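You operate a simulated robot arm through the tools that you are given. There is no shell and no other tool. Be economical: measure what you need, move in short steps, check, and stop when the job is done.

You are at the controls of a simulated two-armed robot. One attempt, no reset.

JOB
Pick up the empty can with one hand, pass it to the other hand and put it on the platform of the scale. Set down upright: empty can.

The check looks at the end state, three seconds after you hand in, the way a careful person would. Anything else that was tipped, shoved, dropped, spilled or broken makes it a failure.

ROBOT AND FRAMES
Two 7-joint arms with two-finger parallel grippers on one trunk, on a base that drives. Base frame: it is fixed to the floor where the robot stands at the start and does not move with it; the origin is under the middle of the robot, x ahead of it, y to its left, z up. Lengths are in mm, angles in degrees, forces in N, time in s.
The left shoulder is at the start at [50, 161, 1048], the right one opposite. With the tool pointing down near the work surface each hand reaches from about 100 to 560 mm from the robot's upright axis, wherever it stands, measured 20 degrees to its own side. Places, roughly: platform of the scale (20x20 cm) [-2040, 1940, 500]. Payload 3.43 kg a hand.
The tool frame of a hand sits at the grasp point between the pads (the TCP): z along the fingers, y along the line on which they close. The tips reach 30 mm beyond it. Largest opening 94 mm; finger width 28, thickness 10; the body of the gripper, 50 by 96 mm, starts 55 mm behind the TCP.
Orientation is that of the tool frame in the base frame, as a unit quaternion [x, y, z, w]. With the fingers straight down and closing along the base's y, the tool's x points along the base's -x, its y along +y and its z along -z.

CONTROLS
- The arms move only by the tool jog_arm. It takes "left_rows", "right_rows" or both (then of equal length, played together; a hand with none holds still); each is a list of rows, each a list of 6 numbers: the shift along the tool's x, y, z in units of 20 mm (1.0 is 20 mm), then the turn, a rotation vector about the tool's x, y, z in units of 8 degrees (1.0 is 8 degrees). In form: [[x, y, z, wx, wy, wz], ...]. A call has 1 to 8 rows; each row shifts and turns the commanded pose from where the row before left it, along the tool's axes as they then stand. "left_fingers" and "right_fingers" are, for a hand that has rows, the finger opening in cm, from 0 to 9.4, set as the call begins (left out, the last holds). A call with a number of a shift or a turn outside -1 to 1 is refused whole. Each row takes 0.2 s and may step no farther than 50 mm and 8.6 degrees from the row before; otherwise, or with a gripper value out of range, the whole call is refused. Where a pose cannot be reached the arm comes as near as it can. A force on the tool above 40 N (or 10 N above the force at the start of the call, whichever is more), or a blocked arm, ends the call early, and 0.2 s more pass. Each finger travels about 45 mm/s and halts on what it meets, pressing with about 40 N; the grip force reading is that of the motor and also rises with nothing between the fingers. The clock runs only during rows and for 0.2 s after the last one: add rows that do not move to give the fingers time. It gives the time, the measured TCP pose, the force on the tool (base axes), the opening and the grip force at its end, in the units of the frame above (readings bear some noise), with the torque about the TCP (base axes, N m) and any sound that the robot's microphone picked up.
- Cameras (640 x 400 px; columns grow to the right, rows downward): "scene" is now at [110.6, -18.5, 1148.3]; the picture's right is [-0.33, -0.94, 0.00], its down [-0.78, 0.27, -0.56] and it looks along [0.53, -0.18, -0.83] (base axes); focal length 264 px, centre (320, 200). "left" rides on the left gripper at [76, -14, -102] in its tool frame; the picture's right is [0.18, 0.98, 0.00], its down [-0.75, 0.14, -0.64] and it looks along [-0.63, 0.12, 0.77] (tool axes); focal length 243 px, centre (320, 200). "right" rides on the right gripper at [76, 14, -103] in its tool frame; the picture's right is [-0.18, 0.98, 0.00], its down [-0.75, -0.14, -0.64] and it looks along [-0.63, -0.12, 0.77] (tool axes); focal length 243 px, centre (320, 200). There is no depth. A picture from a camera that has moved, and an enlarged one, comes with that camera's place and axes in the base frame and with its lens. The place of the scene camera against the robot may be out by one fixed shift of up to 12 mm in any direction.
- grab_frame(camera): a new picture of that camera. The clock stands still meanwhile.
- raise_lower(by): slides the trunk up (or, below 0, down) by that many mm; the arms and the scene camera ride with it, the base frame stays. It gives what a move gives, with no picture.
- drive_base(legs): drives the robot by 1 to 6 legs, each [ahead, left, turn to the left] in mm, mm and degrees, along the robot's own axes; the way and the turn of a leg run together, so that a leg with both is an arc; at most 1500 mm and 180 degrees a leg. The arms and the cameras ride along, it lands a little off, and it stops where it bumps. It gives what a move gives.
- pan_tilt(pan, tilt): turns the head with the scene camera to pan (to the left, within 80 degrees either way) and tilt (down, from -29 to 69), counted from straight ahead of the robot. It gives what a move gives.
- inspect(camera, box): a new picture of the part [left, top, right, bottom] of that camera's present view, enlarged. The clock stands still meanwhile.
- sign_off(): hands the job in; it is judged then, once.

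Work in short steps. Places have to be worked out from the pictures, the camera data and where the tool is seen: move nearer, look again, correct. Check each grasp and each placing, and mend what went wrong. You have 120 turns and 92 pictures in all, those below and enlarged ones among them. Open the grippers and draw the arms clear of the work before you hand the job in, unless the task says otherwise; then end with one line.

The tools are called after ">>>" by a JSON object that holds its "name" and its "arguments". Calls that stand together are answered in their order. jog_arm: Moves the arms, as the interface text tells. Its arguments: {"type":"object","properties":{"left_rows":{"type":"array","items":{"type":"array","items":{"type":"number"}}},"left_fingers":{"type":"number"},"right_rows":{"type":"array","items":{"type":"array","items":{"type":"number"}}},"right_fingers":{"type":"number"}},"required":[]} The other tools are called the same way: raise_lower (by) slides the trunk up or down; drive_base (legs) drives the base; pan_tilt (pan, tilt) turns the head that bears the scene camera; grab_frame (camera) takes a picture; inspect (camera, box) takes an enlarged picture of a part of a camera's view; sign_off () hands the job in.

At the start:

```text
time_s: 0.0
left_eef_pos: [283.1, -0.6, 714.7]
left_tool_rot: [-0.001, 1.0, 0.001, 0.0]
left_ft_force: [0.2, 0.5, 0.0]
left_moment: [-0.01, -0.01, 0.0]
left_gripper_width: 93.9
left_finger_force: 0.0
right_eef_pos: [350.2, -336.6, 765.1]
right_tool_rot: [0.0, 1.0, -0.001, 0.0]
right_ft_force: [0.4, -0.1, -0.7]
right_moment: [-0.02, 0.0, 0.01]
right_gripper_width: 94.1
right_finger_force: 0.0
trunk travel left (down, up): [-75.0, 192.0]
robot x, y, heading: [0.8, -1.8, -0.1]
head pan, tilt: [-19.1, 56.1]
```

scene: 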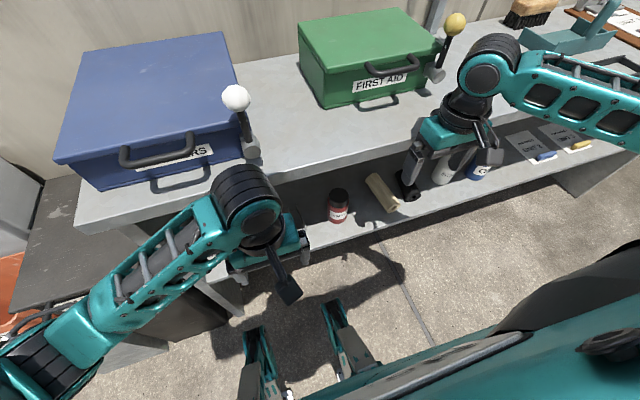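
right: 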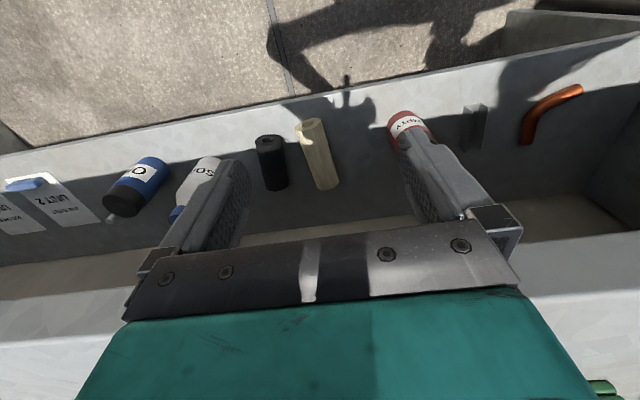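
left: 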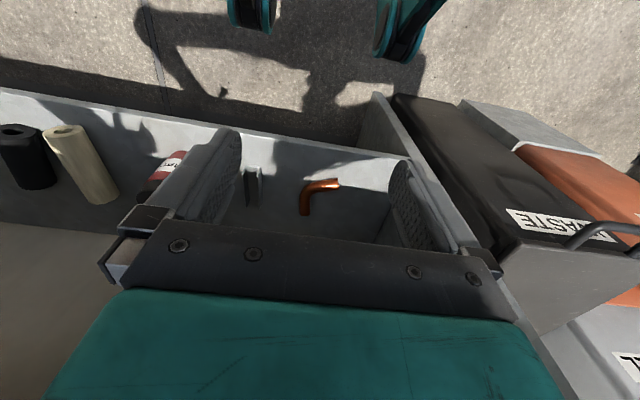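

The start pictures show a bench with boxes and a lower shelf with bottles and tubes, but no clear can. I look around with the head.

>>> {"name": "pan_tilt", "arguments": {"pan": -45, "tilt": 35}}

>>> {"name": "grab_frame", "arguments": {"camera": "scene"}}

>>> {"name": "pan_tilt", "arguments": {"pan": 40, "tilt": 35}}

>>> {"name": "grab_frame", "arguments": {"camera": "scene"}}

```text
time_s: 0.9
left_eef_pos: [283.1, -0.6, 714.6]
left_tool_rot: [0.0, 1.0, 0.0, -0.001]
left_ft_force: [-0.6, -0.6, -0.9]
left_moment: [0.02, 0.0, -0.01]
left_gripper_width: 94.1
left_finger_force: 0.0
right_eef_pos: [349.9, -335.1, 766.9]
right_tool_rot: [-0.001, 1.0, -0.001, 0.0]
right_ft_force: [-0.4, -0.7, 0.3]
right_moment: [-0.04, 0.01, 0.02]
right_gripper_width: 94.0
right_finger_force: 0.1
trunk travel left (down, up): [-75.0, 192.0]
robot x, y, heading: [2.9, -0.6, -0.1]
head pan, tilt: [-45.0, 35.0]
```

```text
88 pictures are left
camera scene: at [105.9, -57.5, 1177.9], right [-0.71, -0.71, 0.0], down [-0.41, 0.41, -0.82], along [0.58, -0.58, -0.57], focal length 264 px, centre (320, 200)
```

scene: 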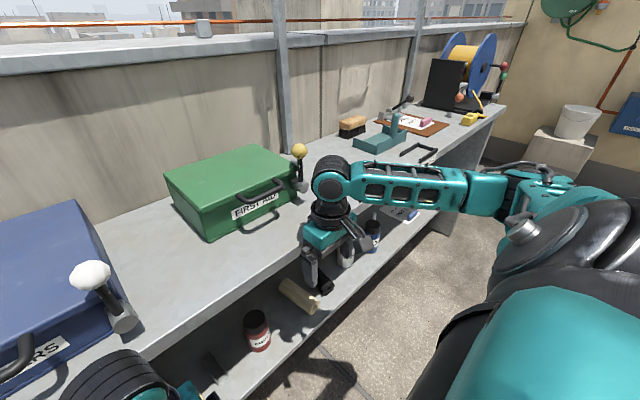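

```text
time_s: 2.5
left_eef_pos: [283.4, -2.1, 714.3]
left_tool_rot: [0.0, 1.0, 0.0, 0.0]
left_ft_force: [-0.2, 0.6, 0.0]
left_moment: [0.02, -0.01, 0.01]
left_gripper_width: 94.0
left_finger_force: 0.1
right_eef_pos: [349.6, -335.6, 764.6]
right_tool_rot: [-0.001, 1.0, -0.002, 0.0]
right_ft_force: [0.9, -0.3, 0.3]
right_moment: [-0.01, 0.0, 0.0]
right_gripper_width: 94.1
right_finger_force: 0.1
trunk travel left (down, up): [-75.0, 192.0]
robot x, y, heading: [-1.7, 0.2, 0.3]
head pan, tilt: [40.0, 35.0]
```

```text
87 pictures are left
camera scene: at [111.1, 61.3, 1178.0], right [0.64, -0.77, 0.0], down [-0.44, -0.37, -0.82], along [0.63, 0.53, -0.57], focal length 264 px, centre (320, 200)
```

scene: 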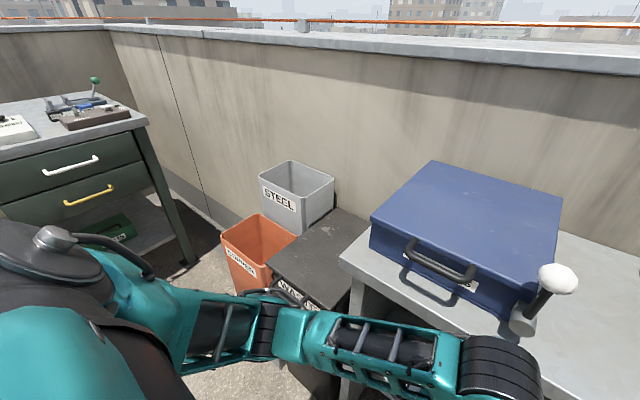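

No can in view yet; I look further to both sides.

>>> {"name": "pan_tilt", "arguments": {"pan": 80, "tilt": 20}}

>>> {"name": "grab_frame", "arguments": {"camera": "scene"}}

>>> {"name": "pan_tilt", "arguments": {"pan": -80, "tilt": 20}}

>>> {"name": "grab_frame", "arguments": {"camera": "scene"}}

```text
time_s: 3.6
left_eef_pos: [283.4, -0.1, 713.9]
left_tool_rot: [0.001, 1.0, 0.0, 0.0]
left_ft_force: [0.0, 0.1, -0.6]
left_moment: [0.03, -0.02, 0.02]
left_gripper_width: 93.8
left_finger_force: 0.0
right_eef_pos: [349.1, -336.3, 765.1]
right_tool_rot: [-0.001, 1.0, -0.001, 0.0]
right_ft_force: [-0.2, 0.4, 1.0]
right_moment: [-0.01, -0.01, -0.03]
right_gripper_width: 94.1
right_finger_force: 0.0
trunk travel left (down, up): [-75.0, 192.0]
robot x, y, heading: [-0.1, 1.5, -0.1]
head pan, tilt: [80.0, 20.0]
```

```text
86 pictures are left
camera scene: at [59.8, 96.4, 1201.8], right [0.98, -0.17, 0.0], down [-0.06, -0.34, -0.94], along [0.16, 0.93, -0.34], focal length 264 px, centre (320, 200)
```

scene: 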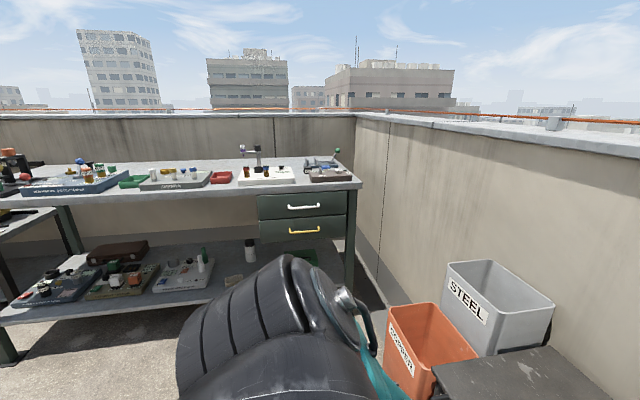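

```text
time_s: 6.0
left_eef_pos: [284.0, -0.1, 713.9]
left_tool_rot: [0.0, 1.0, 0.0, 0.0]
left_ft_force: [-0.3, 0.2, 0.2]
left_moment: [0.0, 0.05, 0.03]
left_gripper_width: 93.7
left_finger_force: 0.1
right_eef_pos: [349.8, -335.8, 765.0]
right_tool_rot: [-0.001, 1.0, -0.001, 0.0]
right_ft_force: [-0.3, 0.2, 1.3]
right_moment: [-0.03, -0.01, -0.04]
right_gripper_width: 93.9
right_finger_force: 0.1
trunk travel left (down, up): [-75.0, 192.0]
robot x, y, heading: [1.5, 1.8, 0.2]
head pan, tilt: [-80.0, 20.0]
```

```text
85 pictures are left
camera scene: at [59.8, -87.0, 1201.8], right [-0.98, -0.17, 0.0], down [-0.06, 0.34, -0.94], along [0.16, -0.93, -0.34], focal length 264 px, centre (320, 200)
```

scene: 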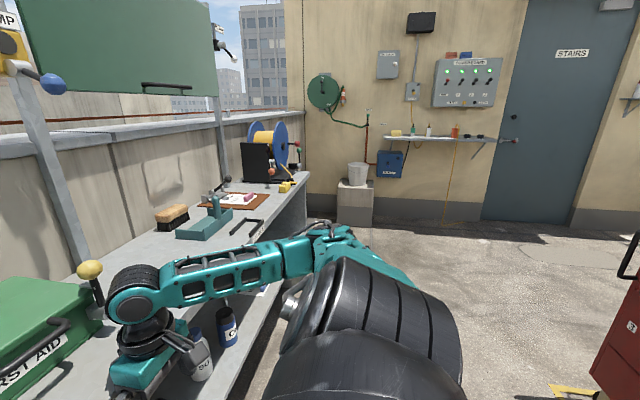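

Plenty of floor behind-right seems free; I back off 300 mm from the bench and turn right 90 to face away safely, then look.

>>> {"name": "drive_base", "arguments": {"legs": [[-300, 0, 0], [0, 0, -90]]}}

>>> {"name": "pan_tilt", "arguments": {"pan": -75, "tilt": 22}}

>>> {"name": "grab_frame", "arguments": {"camera": "scene"}}

>>> {"name": "pan_tilt", "arguments": {"pan": 0, "tilt": 22}}

>>> {"name": "grab_frame", "arguments": {"camera": "scene"}}

```text
time_s: 11.9
left_eef_pos: [-300.4, -283.9, 714.5]
left_tool_rot: [0.712, 0.702, 0.001, 0.0]
left_ft_force: [0.8, 0.3, 0.1]
left_moment: [0.02, 0.01, 0.02]
left_gripper_width: 94.0
left_finger_force: 0.0
right_eef_pos: [-637.3, -344.1, 764.5]
right_tool_rot: [0.711, 0.703, 0.0, -0.001]
right_ft_force: [-0.1, -0.5, -0.3]
right_moment: [-0.04, 0.0, 0.03]
right_gripper_width: 94.2
right_finger_force: 0.0
trunk travel left (down, up): [-75.0, 192.0]
robot x, y, heading: [-295.2, 3.8, -91.0]
head pan, tilt: [-80.0, 20.0]
```

```text
time_s: 12.6
left_eef_pos: [-299.7, -283.0, 713.8]
left_tool_rot: [0.712, 0.702, -0.001, 0.0]
left_ft_force: [0.8, 0.3, 0.4]
left_moment: [-0.01, -0.02, 0.0]
left_gripper_width: 93.8
left_finger_force: 0.1
right_eef_pos: [-636.6, -345.1, 764.6]
right_tool_rot: [0.712, 0.702, -0.001, -0.001]
right_ft_force: [0.1, -0.4, 0.2]
right_moment: [0.03, 0.02, 0.02]
right_gripper_width: 94.2
right_finger_force: 0.0
trunk travel left (down, up): [-75.0, 192.0]
robot x, y, heading: [-292.9, 1.5, -90.7]
head pan, tilt: [-75.0, 22.0]
```

```text
84 pictures are left
camera scene: at [-382.6, -57.6, 1198.6], right [-0.25, 0.97, 0.0], down [0.36, 0.09, -0.93], along [-0.9, -0.23, -0.37], focal length 264 px, centre (320, 200)
```

scene: 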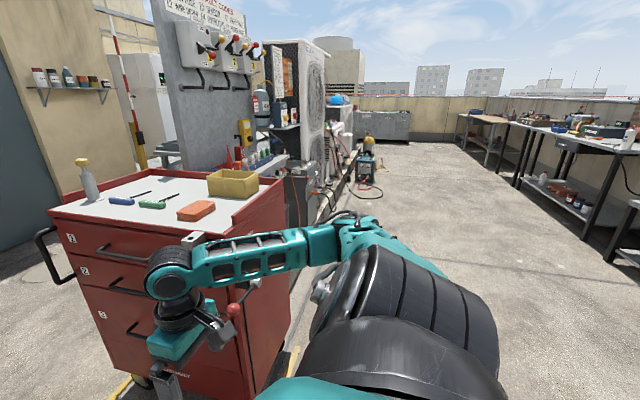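

```text
time_s: 14.0
left_eef_pos: [-299.2, -283.1, 713.4]
left_tool_rot: [0.712, 0.702, 0.0, 0.0]
left_ft_force: [1.0, 0.5, 0.0]
left_moment: [0.03, 0.02, 0.04]
left_gripper_width: 94.0
left_finger_force: 0.0
right_eef_pos: [-635.9, -345.2, 764.7]
right_tool_rot: [0.712, 0.703, -0.001, -0.001]
right_ft_force: [0.7, 0.5, 0.3]
right_moment: [0.01, 0.0, 0.02]
right_gripper_width: 94.0
right_finger_force: 0.0
trunk travel left (down, up): [-75.0, 192.0]
robot x, y, heading: [-295.5, 1.9, -90.9]
head pan, tilt: [0.0, 22.0]
```

```text
83 pictures are left
camera scene: at [-293.9, -127.6, 1198.6], right [-1.0, 0.01, 0.0], down [0.01, 0.37, -0.93], along [-0.01, -0.93, -0.37], focal length 264 px, centre (320, 200)
```

scene: 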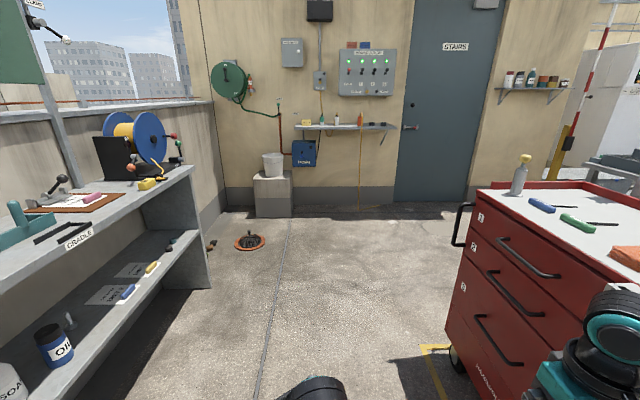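

Right arm is near the red cart, so I turn left 180 to face +y, where the tables and the scale are, and look.

>>> {"name": "drive_base", "arguments": {"legs": [[0, 0, 90], [0, 0, 90]]}}

>>> {"name": "pan_tilt", "arguments": {"pan": 50, "tilt": 20}}

>>> {"name": "grab_frame", "arguments": {"camera": "scene"}}

>>> {"name": "pan_tilt", "arguments": {"pan": -10, "tilt": 20}}

>>> {"name": "grab_frame", "arguments": {"camera": "scene"}}

```text
time_s: 22.1
left_eef_pos: [-294.0, 284.2, 715.5]
left_tool_rot: [-0.706, 0.708, 0.0, 0.0]
left_ft_force: [-0.5, -0.3, 0.8]
left_moment: [0.04, 0.0, 0.0]
left_gripper_width: 94.3
left_finger_force: 0.1
right_eef_pos: [40.7, 348.6, 764.5]
right_tool_rot: [0.708, -0.707, 0.0, -0.001]
right_ft_force: [-0.1, 0.1, -0.1]
right_moment: [0.0, -0.02, 0.02]
right_gripper_width: 94.3
right_finger_force: 0.1
trunk travel left (down, up): [-75.0, 192.0]
robot x, y, heading: [-294.1, 1.7, 89.9]
head pan, tilt: [0.0, 22.0]
```

```text
time_s: 23.3
left_eef_pos: [-293.2, 283.4, 714.9]
left_tool_rot: [-0.706, 0.708, 0.0, 0.0]
left_ft_force: [-0.6, 0.9, 0.2]
left_moment: [0.05, -0.03, -0.02]
left_gripper_width: 94.0
left_finger_force: 0.0
right_eef_pos: [41.6, 350.6, 764.7]
right_tool_rot: [0.707, -0.707, 0.001, -0.001]
right_ft_force: [0.4, -0.6, 0.9]
right_moment: [-0.02, 0.02, 0.03]
right_gripper_width: 94.1
right_finger_force: 0.1
trunk travel left (down, up): [-75.0, 192.0]
robot x, y, heading: [-292.7, 1.7, 89.9]
head pan, tilt: [50.0, 20.0]
```

```text
82 pictures are left
camera scene: at [-363.2, 105.2, 1201.8], right [0.64, 0.76, 0.0], down [0.26, -0.22, -0.94], along [-0.72, 0.61, -0.34], focal length 264 px, centre (320, 200)
```

scene: 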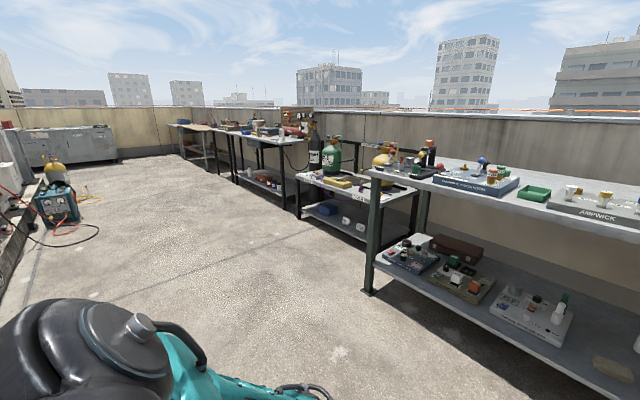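

```text
time_s: 24.6
left_eef_pos: [-294.4, 283.8, 713.1]
left_tool_rot: [-0.706, 0.708, 0.0, -0.001]
left_ft_force: [-0.8, 0.5, -0.2]
left_moment: [0.01, 0.0, 0.03]
left_gripper_width: 94.2
left_finger_force: 0.1
right_eef_pos: [41.4, 349.5, 765.2]
right_tool_rot: [0.708, -0.707, 0.0, -0.001]
right_ft_force: [0.2, 0.1, -0.4]
right_moment: [0.01, 0.01, 0.03]
right_gripper_width: 93.9
right_finger_force: 0.0
trunk travel left (down, up): [-75.0, 192.0]
robot x, y, heading: [-296.4, 0.6, 90.1]
head pan, tilt: [-10.0, 20.0]
```

```text
81 pictures are left
camera scene: at [-275.8, 136.9, 1201.8], right [0.98, -0.17, 0.0], down [-0.06, -0.34, -0.94], along [0.16, 0.93, -0.34], focal length 264 px, centre (320, 200)
```

scene: 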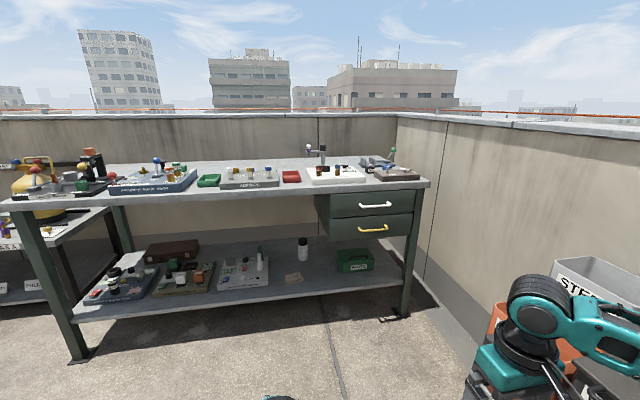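

The scale should project around (353,181) in the pan-50 view, on the table with gas bottles. I zoom in there.

>>> {"name": "pan_tilt", "arguments": {"pan": 50, "tilt": 20}}

>>> {"name": "inspect", "arguments": {"camera": "scene", "box": [280, 120, 440, 250]}}

>>> {"name": "inspect", "arguments": {"camera": "scene", "box": [160, 90, 320, 220]}}

```text
time_s: 25.9
left_eef_pos: [-293.5, 284.8, 714.7]
left_tool_rot: [-0.707, 0.707, 0.0, 0.0]
left_ft_force: [0.8, 0.4, -1.1]
left_moment: [0.03, -0.02, -0.03]
left_gripper_width: 93.8
left_finger_force: 0.0
right_eef_pos: [41.1, 350.8, 764.9]
right_tool_rot: [-0.707, 0.708, -0.001, 0.001]
right_ft_force: [-0.8, -0.1, 0.6]
right_moment: [0.0, -0.02, 0.0]
right_gripper_width: 94.1
right_finger_force: 0.2
trunk travel left (down, up): [-75.0, 192.0]
robot x, y, heading: [-297.3, 2.4, 89.9]
head pan, tilt: [50.0, 20.0]
```

```text
3.08 times, centred on (360, 185) of scene
camera zoom: at [-363.2, 105.2, 1201.8], right [0.64, 0.76, 0.0], down [0.26, -0.22, -0.94], along [-0.72, 0.61, -0.34], focal length 814 px, centre (197, 246)
```

zoom: 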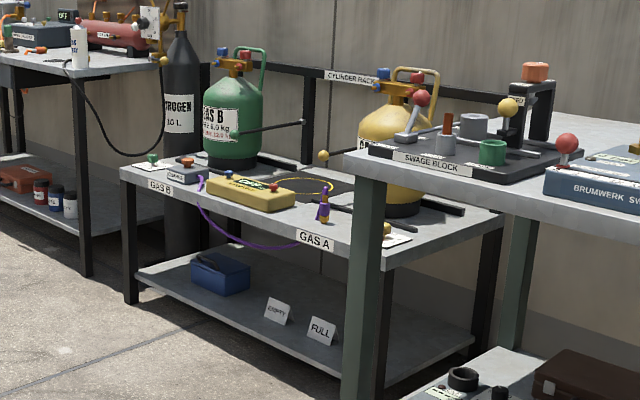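

```text
3.08 times, centred on (240, 155) of scene
camera zoom: at [-363.2, 105.2, 1201.8], right [0.64, 0.76, 0.0], down [0.26, -0.22, -0.94], along [-0.72, 0.61, -0.34], focal length 814 px, centre (566, 338)
```

zoom: 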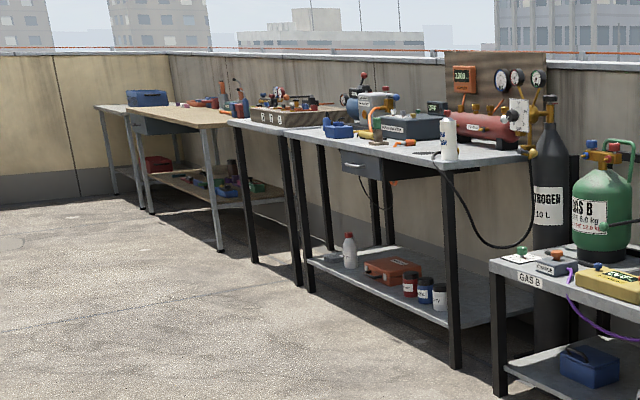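

The scale sits on the low gas-cylinder rack (top ~z 470, front edge y≈1690). I drive to about (-2000, 850), facing it.

>>> {"name": "drive_base", "arguments": {"legs": [[300, 1500, 0], [500, 220, 0]]}}

>>> {"name": "pan_tilt", "arguments": {"pan": 0, "tilt": 32}}

>>> {"name": "grab_frame", "arguments": {"camera": "scene"}}

```text
refused: leg 1 is longer than a leg can be; nothing moved
```

```text
time_s: 27.1
left_eef_pos: [-295.0, 284.7, 713.8]
left_tool_rot: [-0.707, 0.708, 0.001, 0.0]
left_ft_force: [0.0, 0.2, -0.7]
left_moment: [-0.01, 0.04, -0.05]
left_gripper_width: 94.0
left_finger_force: 0.1
right_eef_pos: [40.6, 350.5, 765.4]
right_tool_rot: [0.707, -0.707, 0.0, 0.0]
right_ft_force: [0.3, -0.2, -0.4]
right_moment: [0.01, -0.01, 0.03]
right_gripper_width: 94.1
right_finger_force: 0.0
trunk travel left (down, up): [-75.0, 192.0]
robot x, y, heading: [-296.7, -0.8, 90.0]
head pan, tilt: [0.0, 32.0]
```

```text
78 pictures are left
camera scene: at [-292.0, 134.8, 1182.6], right [1.0, 0.0, 0.0], down [0.0, -0.53, -0.85], along [0.0, 0.85, -0.53], focal length 264 px, centre (320, 200)
```

scene: 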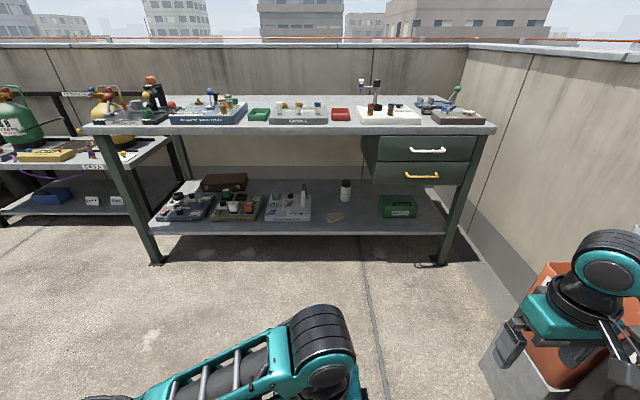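

The leg was too long; I split it and drive again.

>>> {"name": "drive_base", "arguments": {"legs": [[200, 1300, 0], [600, 420, 0]]}}

>>> {"name": "grab_frame", "arguments": {"camera": "scene"}}

```text
time_s: 42.5
left_eef_pos: [-1991.9, 1100.0, 714.9]
left_tool_rot: [-0.699, 0.715, 0.0, 0.0]
left_ft_force: [-0.2, -0.9, -0.6]
left_moment: [0.01, -0.04, -0.02]
left_gripper_width: 93.9
left_finger_force: 0.1
right_eef_pos: [-1655.1, 1157.1, 765.6]
right_tool_rot: [-0.7, 0.715, 0.0, 0.0]
right_ft_force: [0.1, 0.2, 0.6]
right_moment: [0.02, 0.01, 0.0]
right_gripper_width: 93.9
right_finger_force: 0.0
trunk travel left (down, up): [-75.0, 192.0]
robot x, y, heading: [-1998.6, 815.2, 88.7]
head pan, tilt: [0.0, 32.0]
```

```text
77 pictures are left
camera scene: at [-1992.6, 950.4, 1182.6], right [1.0, -0.02, 0.0], down [-0.01, -0.53, -0.85], along [0.02, 0.85, -0.53], focal length 264 px, centre (320, 200)
```

scene: 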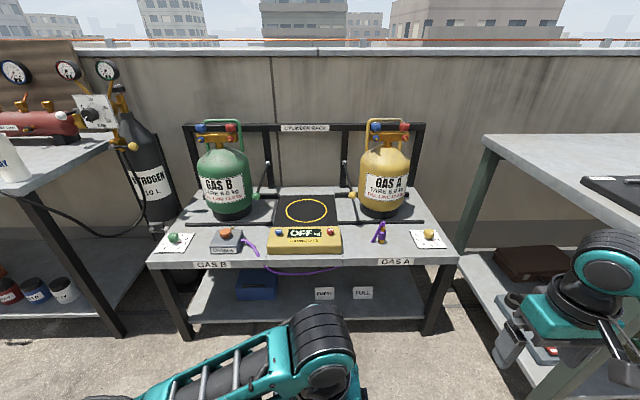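

The scale is the black plate with the yellow ring between gas bottles. I zoom to read the labels and look for an "empty" can.

>>> {"name": "inspect", "arguments": {"camera": "scene", "box": [150, 110, 310, 210]}}

>>> {"name": "inspect", "arguments": {"camera": "scene", "box": [310, 110, 470, 210]}}

>>> {"name": "inspect", "arguments": {"camera": "scene", "box": [150, 210, 460, 340]}}

```text
4.00 times, centred on (230, 160) of scene
camera zoom: at [-1992.6, 950.4, 1182.6], right [1.0, -0.02, 0.0], down [-0.01, -0.53, -0.85], along [0.02, 0.85, -0.53], focal length 1058 px, centre (680, 360)
```

zoom: 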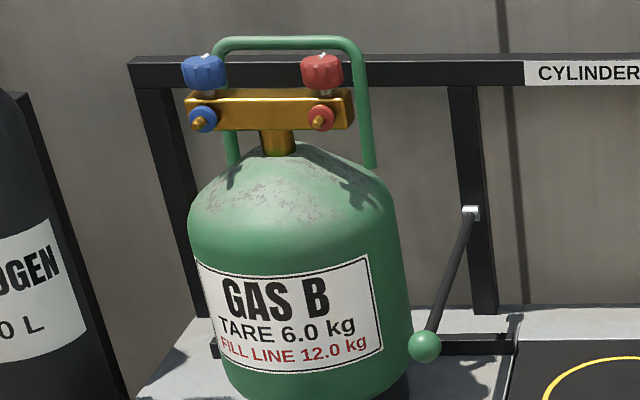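

```text
4.00 times, centred on (390, 160) of scene
camera zoom: at [-1992.6, 950.4, 1182.6], right [1.0, -0.02, 0.0], down [-0.01, -0.53, -0.85], along [0.02, 0.85, -0.53], focal length 1058 px, centre (40, 360)
```

zoom: 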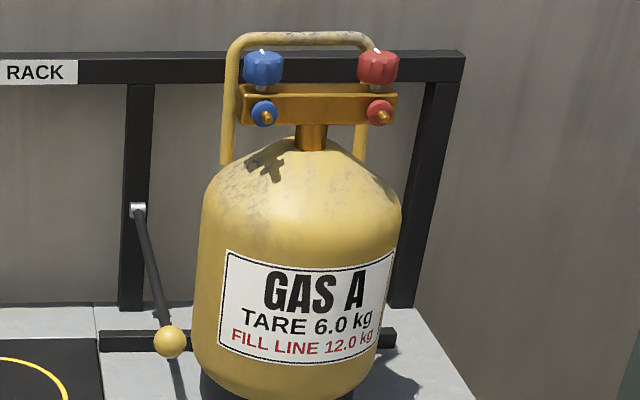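

```text
2.06 times, centred on (305, 275) of scene
camera zoom: at [-1992.6, 950.4, 1182.6], right [1.0, -0.02, 0.0], down [-0.01, -0.53, -0.85], along [0.02, 0.85, -0.53], focal length 546 px, centre (351, 45)
```

zoom: 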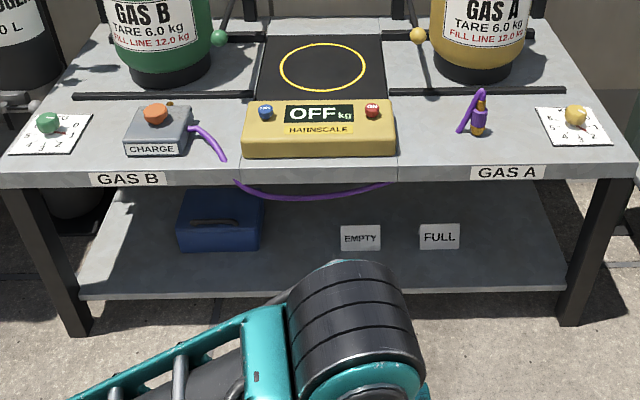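

No can here. I look at the tables left and behind.

>>> {"name": "pan_tilt", "arguments": {"pan": 60, "tilt": 22}}

>>> {"name": "grab_frame", "arguments": {"camera": "scene"}}

>>> {"name": "pan_tilt", "arguments": {"pan": -50, "tilt": 25}}

>>> {"name": "grab_frame", "arguments": {"camera": "scene"}}

```text
time_s: 43.8
left_eef_pos: [-1992.0, 1100.1, 714.8]
left_tool_rot: [-0.699, 0.715, 0.0, 0.0]
left_ft_force: [-0.2, -0.5, -1.1]
left_moment: [0.02, 0.01, 0.01]
left_gripper_width: 94.4
left_finger_force: 0.0
right_eef_pos: [-1653.9, 1159.0, 765.3]
right_tool_rot: [-0.7, 0.714, -0.001, 0.001]
right_ft_force: [-0.2, -0.7, -0.7]
right_moment: [0.05, -0.01, -0.01]
right_gripper_width: 93.9
right_finger_force: 0.0
trunk travel left (down, up): [-75.0, 192.0]
robot x, y, heading: [-1996.9, 817.1, 88.8]
head pan, tilt: [60.0, 22.0]
```

```text
73 pictures are left
camera scene: at [-2073.9, 909.1, 1198.6], right [0.52, 0.85, 0.0], down [0.32, -0.19, -0.93], along [-0.79, 0.48, -0.37], focal length 264 px, centre (320, 200)
```

scene: 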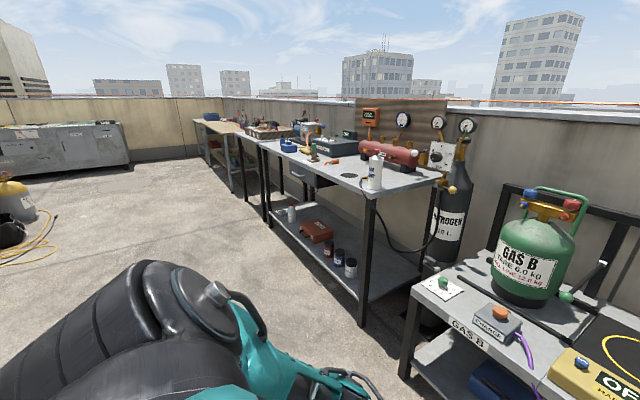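

```text
time_s: 45.7
left_eef_pos: [-1991.7, 1099.5, 715.6]
left_tool_rot: [-0.699, 0.715, 0.0, -0.001]
left_ft_force: [0.7, -0.7, -0.8]
left_moment: [0.02, 0.0, 0.02]
left_gripper_width: 94.2
left_finger_force: 0.0
right_eef_pos: [-1655.3, 1159.7, 763.7]
right_tool_rot: [-0.7, 0.714, -0.001, 0.001]
right_ft_force: [0.3, 0.4, -0.3]
right_moment: [0.01, -0.03, 0.0]
right_gripper_width: 93.7
right_finger_force: 0.1
trunk travel left (down, up): [-75.0, 192.0]
robot x, y, heading: [-2000.7, 814.6, 88.9]
head pan, tilt: [-50.0, 25.0]
```

```text
72 pictures are left
camera scene: at [-1922.7, 918.5, 1193.7], right [0.63, -0.78, 0.0], down [-0.33, -0.26, -0.91], along [0.71, 0.57, -0.42], focal length 264 px, centre (320, 200)
```

scene: 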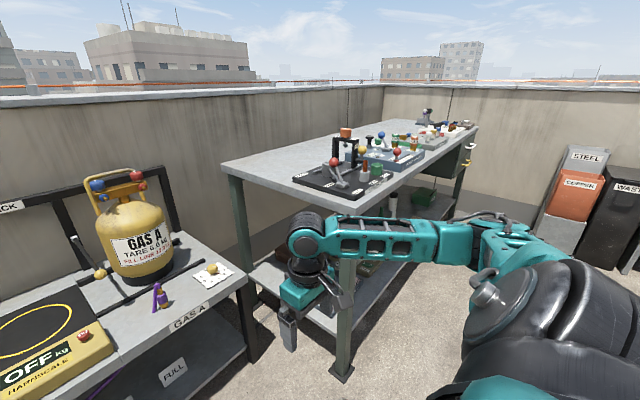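

Jars stand on the lower shelf of the neighbouring table and a white bottle on top; I zoom in on those and on the tool-board things.

>>> {"name": "pan_tilt", "arguments": {"pan": 60, "tilt": 22}}

>>> {"name": "inspect", "arguments": {"camera": "scene", "box": [260, 190, 400, 300]}}

>>> {"name": "inspect", "arguments": {"camera": "scene", "box": [190, 95, 470, 195]}}

```text
time_s: 47.5
left_eef_pos: [-1991.5, 1099.7, 714.5]
left_tool_rot: [-0.699, 0.715, -0.001, 0.001]
left_ft_force: [0.7, 0.1, 0.2]
left_moment: [-0.02, -0.02, -0.01]
left_gripper_width: 93.9
left_finger_force: 0.0
right_eef_pos: [-1653.9, 1158.1, 765.7]
right_tool_rot: [-0.7, 0.714, 0.0, 0.001]
right_ft_force: [-0.6, -0.3, 0.2]
right_moment: [-0.01, 0.01, 0.01]
right_gripper_width: 93.9
right_finger_force: 0.1
trunk travel left (down, up): [-75.0, 192.0]
robot x, y, heading: [-1998.1, 816.8, 88.4]
head pan, tilt: [60.0, 22.0]
```

```text
3.64 times, centred on (330, 245) of scene
camera zoom: at [-2073.9, 909.1, 1198.6], right [0.52, 0.85, 0.0], down [0.32, -0.19, -0.93], along [-0.79, 0.48, -0.37], focal length 961 px, centre (284, 36)
```

zoom: 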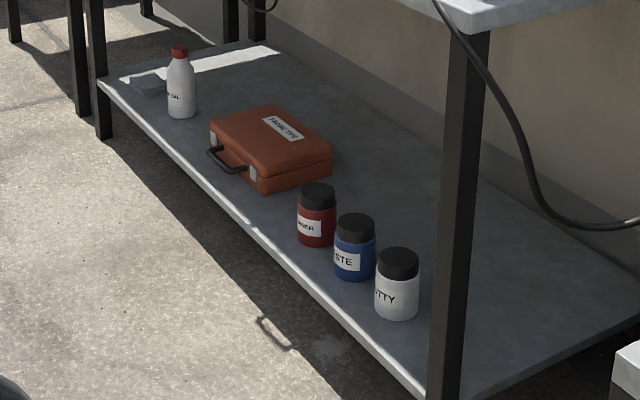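

```text
2.29 times, centred on (330, 145) of scene
camera zoom: at [-2073.9, 909.1, 1198.6], right [0.52, 0.85, 0.0], down [0.32, -0.19, -0.93], along [-0.79, 0.48, -0.37], focal length 604 px, centre (297, 326)
```

zoom: 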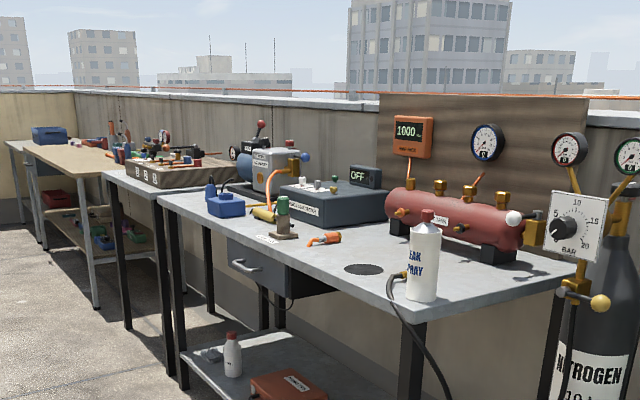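

Nothing clearly an empty can (spray and labelled jars). I check the big table to the right in detail.

>>> {"name": "pan_tilt", "arguments": {"pan": -50, "tilt": 25}}

>>> {"name": "inspect", "arguments": {"camera": "scene", "box": [270, 95, 490, 215]}}

>>> {"name": "pan_tilt", "arguments": {"pan": 80, "tilt": 15}}

>>> {"name": "grab_frame", "arguments": {"camera": "scene"}}

```text
time_s: 49.4
left_eef_pos: [-1991.1, 1099.4, 713.7]
left_tool_rot: [-0.699, 0.715, -0.001, 0.0]
left_ft_force: [-0.1, -0.3, 0.2]
left_moment: [0.0, 0.0, 0.01]
left_gripper_width: 93.9
left_finger_force: 0.1
right_eef_pos: [-1654.9, 1157.4, 764.5]
right_tool_rot: [-0.7, 0.715, -0.001, 0.001]
right_ft_force: [-1.1, -0.2, 0.0]
right_moment: [0.0, -0.01, -0.02]
right_gripper_width: 93.7
right_finger_force: 0.0
trunk travel left (down, up): [-75.0, 192.0]
robot x, y, heading: [-2001.3, 816.4, 88.8]
head pan, tilt: [-50.0, 25.0]
```

```text
2.91 times, centred on (380, 155) of scene
camera zoom: at [-1922.7, 918.5, 1193.7], right [0.63, -0.78, 0.0], down [-0.33, -0.26, -0.91], along [0.71, 0.57, -0.42], focal length 769 px, centre (146, 331)
```

zoom: 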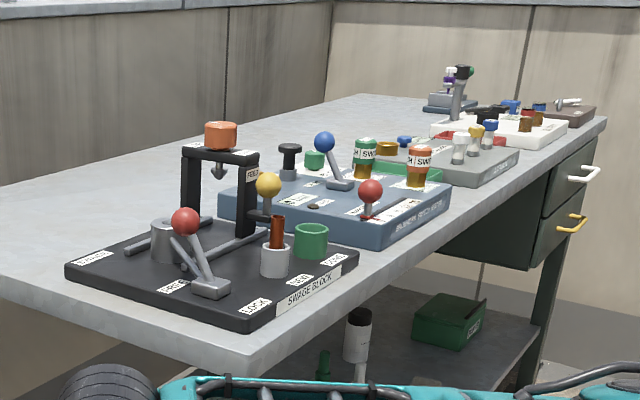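

```text
time_s: 51.5
left_eef_pos: [-1990.7, 1100.4, 714.0]
left_tool_rot: [-0.699, 0.715, -0.001, 0.001]
left_ft_force: [1.0, 0.3, -0.6]
left_moment: [0.03, 0.01, 0.01]
left_gripper_width: 94.1
left_finger_force: 0.0
right_eef_pos: [-1655.0, 1158.6, 764.8]
right_tool_rot: [-0.699, 0.715, -0.001, 0.0]
right_ft_force: [-0.1, 0.6, -0.4]
right_moment: [0.0, -0.03, -0.01]
right_gripper_width: 94.1
right_finger_force: 0.0
trunk travel left (down, up): [-75.0, 192.0]
robot x, y, heading: [-1998.3, 816.3, 88.8]
head pan, tilt: [80.0, 15.0]
```

```text
68 pictures are left
camera scene: at [-2086.2, 879.2, 1210.0], right [0.2, 0.98, 0.0], down [0.25, -0.05, -0.97], along [-0.95, 0.19, -0.26], focal length 264 px, centre (320, 200)
```

scene: 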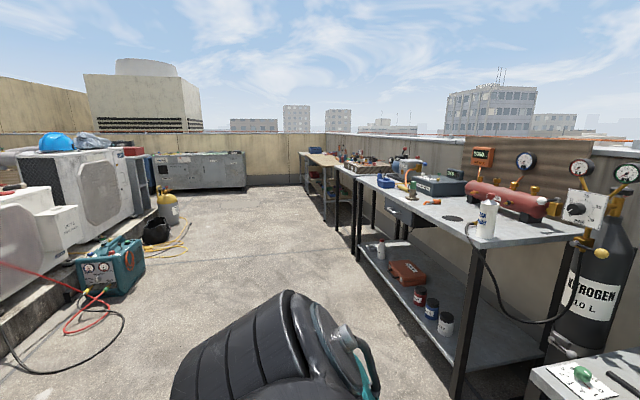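

I turn left 100 to view the condenser/tool-wall side behind me.

>>> {"name": "drive_base", "arguments": {"legs": [[-100, 0, 0], [0, 0, 120]]}}

>>> {"name": "pan_tilt", "arguments": {"pan": 0, "tilt": 18}}

>>> {"name": "grab_frame", "arguments": {"camera": "scene"}}

>>> {"name": "pan_tilt", "arguments": {"pan": 75, "tilt": 18}}

>>> {"name": "grab_frame", "arguments": {"camera": "scene"}}

```text
time_s: 57.6
left_eef_pos: [-2251.7, 585.4, 713.7]
left_tool_rot: [0.971, 0.241, 0.0, 0.0]
left_ft_force: [-0.9, 1.5, -0.3]
left_moment: [-0.03, -0.01, -0.05]
left_gripper_width: 94.1
left_finger_force: 0.1
right_eef_pos: [-2466.5, 849.9, 765.0]
right_tool_rot: [0.97, 0.242, 0.0, -0.001]
right_ft_force: [-1.1, 0.0, 0.2]
right_moment: [0.0, -0.02, -0.04]
right_gripper_width: 94.1
right_finger_force: 0.1
trunk travel left (down, up): [-75.0, 192.0]
robot x, y, heading: [-1998.6, 714.6, -152.4]
head pan, tilt: [80.0, 15.0]
```

```text
time_s: 59.2
left_eef_pos: [-2252.4, 584.8, 715.2]
left_tool_rot: [0.971, 0.241, 0.0, 0.0]
left_ft_force: [0.3, -0.4, -0.5]
left_moment: [-0.02, -0.03, -0.02]
left_gripper_width: 93.9
left_finger_force: 0.2
right_eef_pos: [-2468.0, 851.4, 765.4]
right_tool_rot: [0.97, 0.242, 0.0, -0.001]
right_ft_force: [0.0, 0.3, 0.0]
right_moment: [0.0, 0.02, -0.03]
right_gripper_width: 94.0
right_finger_force: 0.0
trunk travel left (down, up): [-75.0, 192.0]
robot x, y, heading: [-2003.1, 717.6, -152.0]
head pan, tilt: [0.0, 18.0]
```

```text
67 pictures are left
camera scene: at [-2115.6, 659.0, 1205.1], right [-0.47, 0.88, 0.0], down [0.27, 0.14, -0.95], along [-0.84, -0.45, -0.31], focal length 264 px, centre (320, 200)
```

scene: 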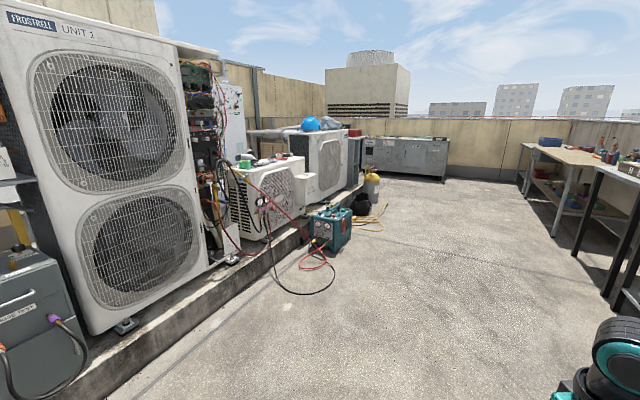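

```text
time_s: 60.6
left_eef_pos: [-2253.4, 585.0, 714.6]
left_tool_rot: [0.971, 0.241, 0.0, 0.0]
left_ft_force: [0.5, 0.3, 0.3]
left_moment: [0.0, -0.04, 0.0]
left_gripper_width: 94.0
left_finger_force: 0.1
right_eef_pos: [-2467.8, 850.3, 765.2]
right_tool_rot: [0.97, 0.242, 0.0, -0.001]
right_ft_force: [0.2, -0.7, 0.6]
right_moment: [-0.02, 0.01, 0.0]
right_gripper_width: 93.7
right_finger_force: 0.0
trunk travel left (down, up): [-75.0, 192.0]
robot x, y, heading: [-1997.8, 716.7, -152.0]
head pan, tilt: [75.0, 18.0]
```

```text
66 pictures are left
camera scene: at [-2012.4, 611.8, 1205.1], right [-0.97, -0.22, 0.0], down [-0.07, 0.3, -0.95], along [0.21, -0.93, -0.31], focal length 264 px, centre (320, 200)
```

scene: 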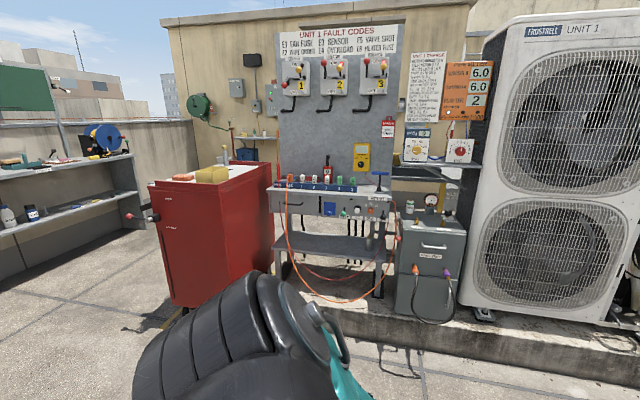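

Zoom on the grey cabinet's top and the white box unit top, where can-like things show.

>>> {"name": "inspect", "arguments": {"camera": "scene", "box": [380, 110, 490, 260]}}

>>> {"name": "inspect", "arguments": {"camera": "scene", "box": [270, 130, 400, 270]}}

>>> {"name": "pan_tilt", "arguments": {"pan": 0, "tilt": 18}}

>>> {"name": "inspect", "arguments": {"camera": "scene", "box": [210, 110, 400, 240]}}

```text
2.67 times, centred on (435, 185) of scene
camera zoom: at [-2012.4, 611.8, 1205.1], right [-0.97, -0.22, 0.0], down [-0.07, 0.3, -0.95], along [0.21, -0.93, -0.31], focal length 705 px, centre (13, 240)
```

zoom: 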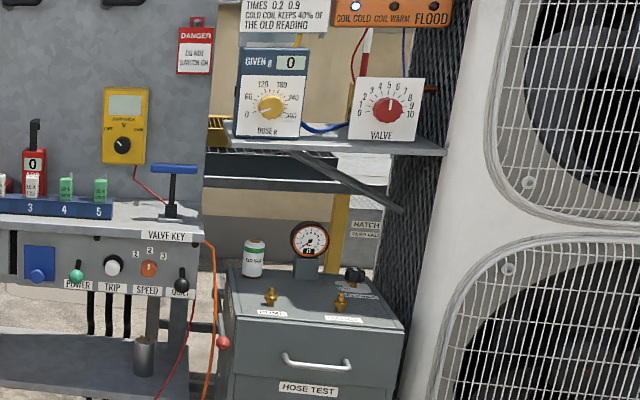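

```text
2.86 times, centred on (335, 200) of scene
camera zoom: at [-2012.4, 611.8, 1205.1], right [-0.97, -0.22, 0.0], down [-0.07, 0.3, -0.95], along [0.21, -0.93, -0.31], focal length 755 px, centre (277, 200)
```

zoom: 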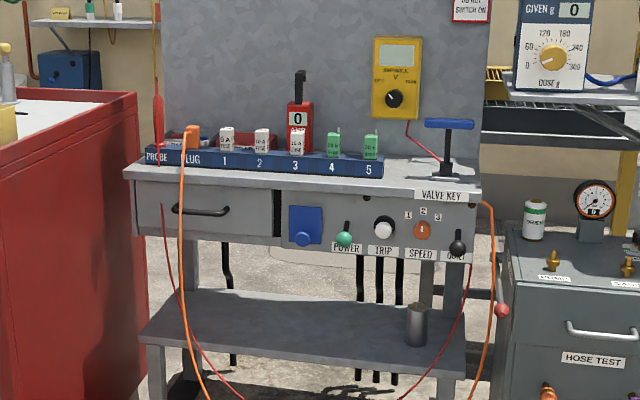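

```text
time_s: 62.1
left_eef_pos: [-2253.7, 585.2, 714.8]
left_tool_rot: [0.97, 0.241, 0.0, 0.0]
left_ft_force: [0.7, 0.4, -0.3]
left_moment: [-0.02, -0.02, 0.01]
left_gripper_width: 93.8
left_finger_force: 0.1
right_eef_pos: [-2468.2, 850.4, 764.6]
right_tool_rot: [0.97, 0.241, 0.0, -0.001]
right_ft_force: [1.0, -0.4, 0.1]
right_moment: [0.02, 0.0, 0.03]
right_gripper_width: 94.2
right_finger_force: 0.1
trunk travel left (down, up): [-75.0, 192.0]
robot x, y, heading: [-1999.6, 715.8, -152.3]
head pan, tilt: [0.0, 18.0]
```

```text
3.08 times, centred on (305, 175) of scene
camera zoom: at [-2115.6, 659.0, 1205.1], right [-0.47, 0.88, 0.0], down [0.27, 0.14, -0.95], along [-0.84, -0.45, -0.31], focal length 814 px, centre (366, 277)
```

zoom: 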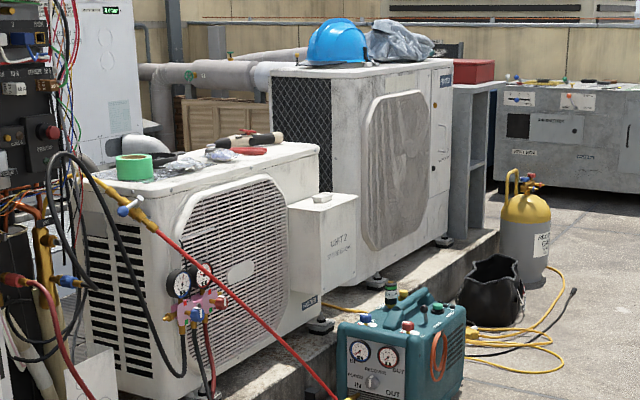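

Two candidates: a metal tumbler-like can on the lower shelf, and a small white/green can on the HOSE TEST cabinet. I zoom hard on both.

>>> {"name": "pan_tilt", "arguments": {"pan": 75, "tilt": 18}}

>>> {"name": "inspect", "arguments": {"camera": "scene", "box": [352, 232, 384, 256]}}

>>> {"name": "inspect", "arguments": {"camera": "scene", "box": [396, 192, 452, 228]}}

```text
time_s: 63.6
left_eef_pos: [-2253.5, 584.5, 713.3]
left_tool_rot: [0.971, 0.241, 0.0, 0.0]
left_ft_force: [-0.1, 0.4, -0.7]
left_moment: [0.02, -0.02, 0.01]
left_gripper_width: 94.1
left_finger_force: 0.1
right_eef_pos: [-2467.6, 850.7, 764.1]
right_tool_rot: [0.971, 0.241, 0.0, -0.001]
right_ft_force: [-0.7, -0.5, 1.0]
right_moment: [-0.01, -0.01, 0.0]
right_gripper_width: 94.0
right_finger_force: 0.1
trunk travel left (down, up): [-75.0, 192.0]
robot x, y, heading: [-1998.5, 718.6, -152.3]
head pan, tilt: [75.0, 18.0]
```

```text
16.00 times, centred on (368, 244) of scene
camera zoom: at [-2012.4, 611.8, 1205.1], right [-0.97, -0.22, 0.0], down [-0.07, 0.3, -0.95], along [0.21, -0.93, -0.31], focal length 4230 px, centre (-448, -504)
```

zoom: 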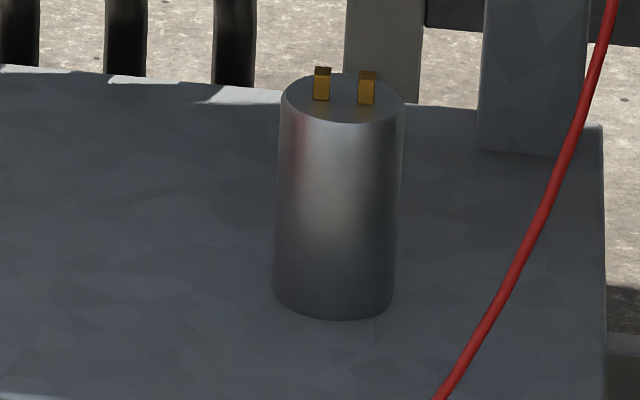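

```text
11.11 times, centred on (424, 210) of scene
camera zoom: at [-2012.4, 611.8, 1205.1], right [-0.97, -0.22, 0.0], down [-0.07, 0.3, -0.95], along [0.21, -0.93, -0.31], focal length 2938 px, centre (-836, 89)
```

zoom: 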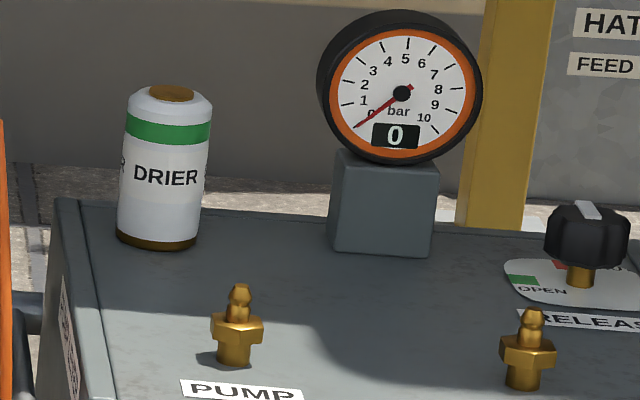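

Those are a capacitor and a drier, no can. I inspect the far tables, then turn to look at the starting bench again.

>>> {"name": "pan_tilt", "arguments": {"pan": -35, "tilt": 18}}

>>> {"name": "grab_frame", "arguments": {"camera": "scene"}}

>>> {"name": "inspect", "arguments": {"camera": "scene", "box": [240, 110, 440, 235]}}

```text
time_s: 65.5
left_eef_pos: [-2253.1, 584.5, 715.1]
left_tool_rot: [0.971, 0.241, 0.0, 0.001]
left_ft_force: [-0.6, -0.3, -0.7]
left_moment: [0.0, 0.0, -0.02]
left_gripper_width: 94.4
left_finger_force: 0.1
right_eef_pos: [-2468.2, 850.3, 765.0]
right_tool_rot: [0.97, 0.242, 0.0, -0.002]
right_ft_force: [0.1, -0.6, 0.5]
right_moment: [0.03, -0.05, -0.01]
right_gripper_width: 94.0
right_finger_force: 0.1
trunk travel left (down, up): [-75.0, 192.0]
robot x, y, heading: [-2003.6, 713.6, -151.9]
head pan, tilt: [-35.0, 18.0]
```

```text
60 pictures are left
camera scene: at [-2125.8, 714.2, 1205.1], right [0.12, 0.99, 0.0], down [0.31, -0.04, -0.95], along [-0.94, 0.12, -0.31], focal length 264 px, centre (320, 200)
```

scene: 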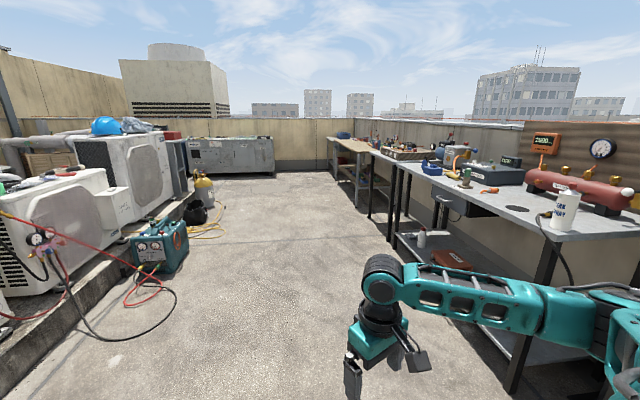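

```text
3.20 times, centred on (340, 172) of scene
camera zoom: at [-2125.8, 714.2, 1205.1], right [0.12, 0.99, 0.0], down [0.31, -0.04, -0.95], along [-0.94, 0.12, -0.31], focal length 846 px, centre (256, 288)
```

zoom: 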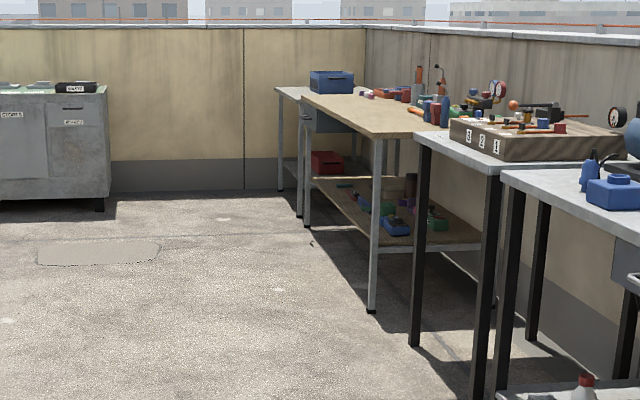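

Nothing there. I turn in place toward the starting bench and use the optical zoom from here.

>>> {"name": "drive_base", "arguments": {"legs": [[0, 0, 132]]}}

>>> {"name": "pan_tilt", "arguments": {"pan": 0, "tilt": 10}}

>>> {"name": "grab_frame", "arguments": {"camera": "scene"}}

```text
time_s: 71.3
left_eef_pos: [-1737.0, 614.5, 713.8]
left_tool_rot: [0.18, 0.984, -0.001, 0.0]
left_ft_force: [0.6, -1.1, -0.5]
left_moment: [0.02, 0.0, 0.01]
left_gripper_width: 94.1
left_finger_force: 0.1
right_eef_pos: [-1794.0, 277.5, 765.2]
right_tool_rot: [0.18, 0.984, -0.001, -0.001]
right_ft_force: [0.1, 0.5, -0.5]
right_moment: [0.06, -0.01, -0.01]
right_gripper_width: 93.9
right_finger_force: 0.0
trunk travel left (down, up): [-75.0, 192.0]
robot x, y, heading: [-2000.1, 722.2, -21.1]
head pan, tilt: [-35.0, 18.0]
```

```text
time_s: 72.3
left_eef_pos: [-1736.8, 616.3, 713.8]
left_tool_rot: [0.18, 0.984, 0.001, 0.0]
left_ft_force: [0.0, -0.2, -0.4]
left_moment: [0.0, 0.02, 0.01]
left_gripper_width: 93.9
left_finger_force: 0.0
right_eef_pos: [-1794.0, 277.4, 766.0]
right_tool_rot: [0.18, 0.984, -0.001, 0.0]
right_ft_force: [-0.5, -0.1, 0.0]
right_moment: [0.01, 0.02, 0.01]
right_gripper_width: 93.9
right_finger_force: 0.1
trunk travel left (down, up): [-75.0, 192.0]
robot x, y, heading: [-1997.9, 717.4, -20.9]
head pan, tilt: [0.0, 10.0]
```

```text
58 pictures are left
camera scene: at [-1873.6, 674.0, 1218.1], right [-0.36, -0.93, 0.0], down [-0.16, 0.06, -0.98], along [0.92, -0.35, -0.17], focal length 264 px, centre (320, 200)
```

scene: 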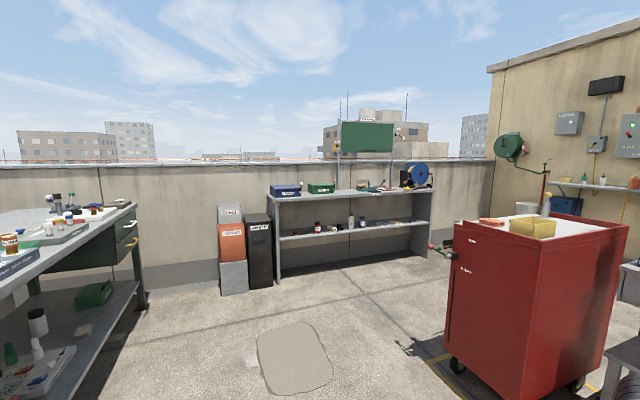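

Zooming on the bench shelf, and on the green table's lower shelf items.

>>> {"name": "inspect", "arguments": {"camera": "scene", "box": [268, 205, 352, 245]}}

>>> {"name": "inspect", "arguments": {"camera": "scene", "box": [345, 160, 435, 240]}}

>>> {"name": "inspect", "arguments": {"camera": "scene", "box": [0, 180, 150, 390]}}

```text
7.62 times, centred on (310, 225) of scene
camera zoom: at [-1873.6, 674.0, 1218.1], right [-0.36, -0.93, 0.0], down [-0.16, 0.06, -0.98], along [0.92, -0.35, -0.17], focal length 2014 px, centre (396, 10)
```

zoom: 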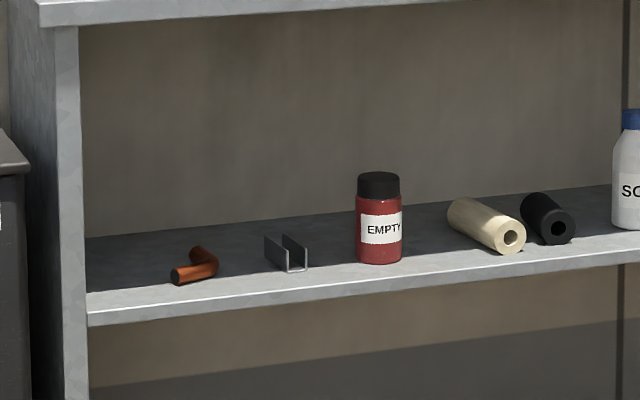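

```text
5.00 times, centred on (390, 200) of scene
camera zoom: at [-1873.6, 674.0, 1218.1], right [-0.36, -0.93, 0.0], down [-0.16, 0.06, -0.98], along [0.92, -0.35, -0.17], focal length 1322 px, centre (-30, 200)
```

zoom: 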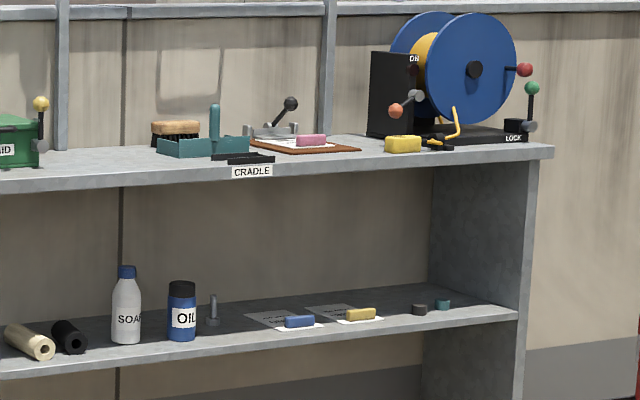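

```text
1.90 times, centred on (75, 285) of scene
camera zoom: at [-1873.6, 674.0, 1218.1], right [-0.36, -0.93, 0.0], down [-0.16, 0.06, -0.98], along [0.92, -0.35, -0.17], focal length 504 px, centre (787, 38)
```

zoom: 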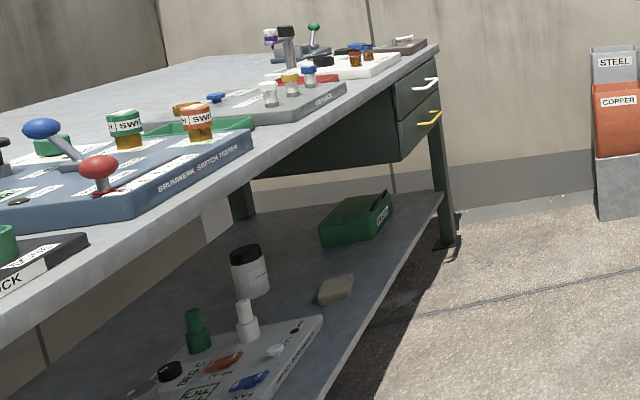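

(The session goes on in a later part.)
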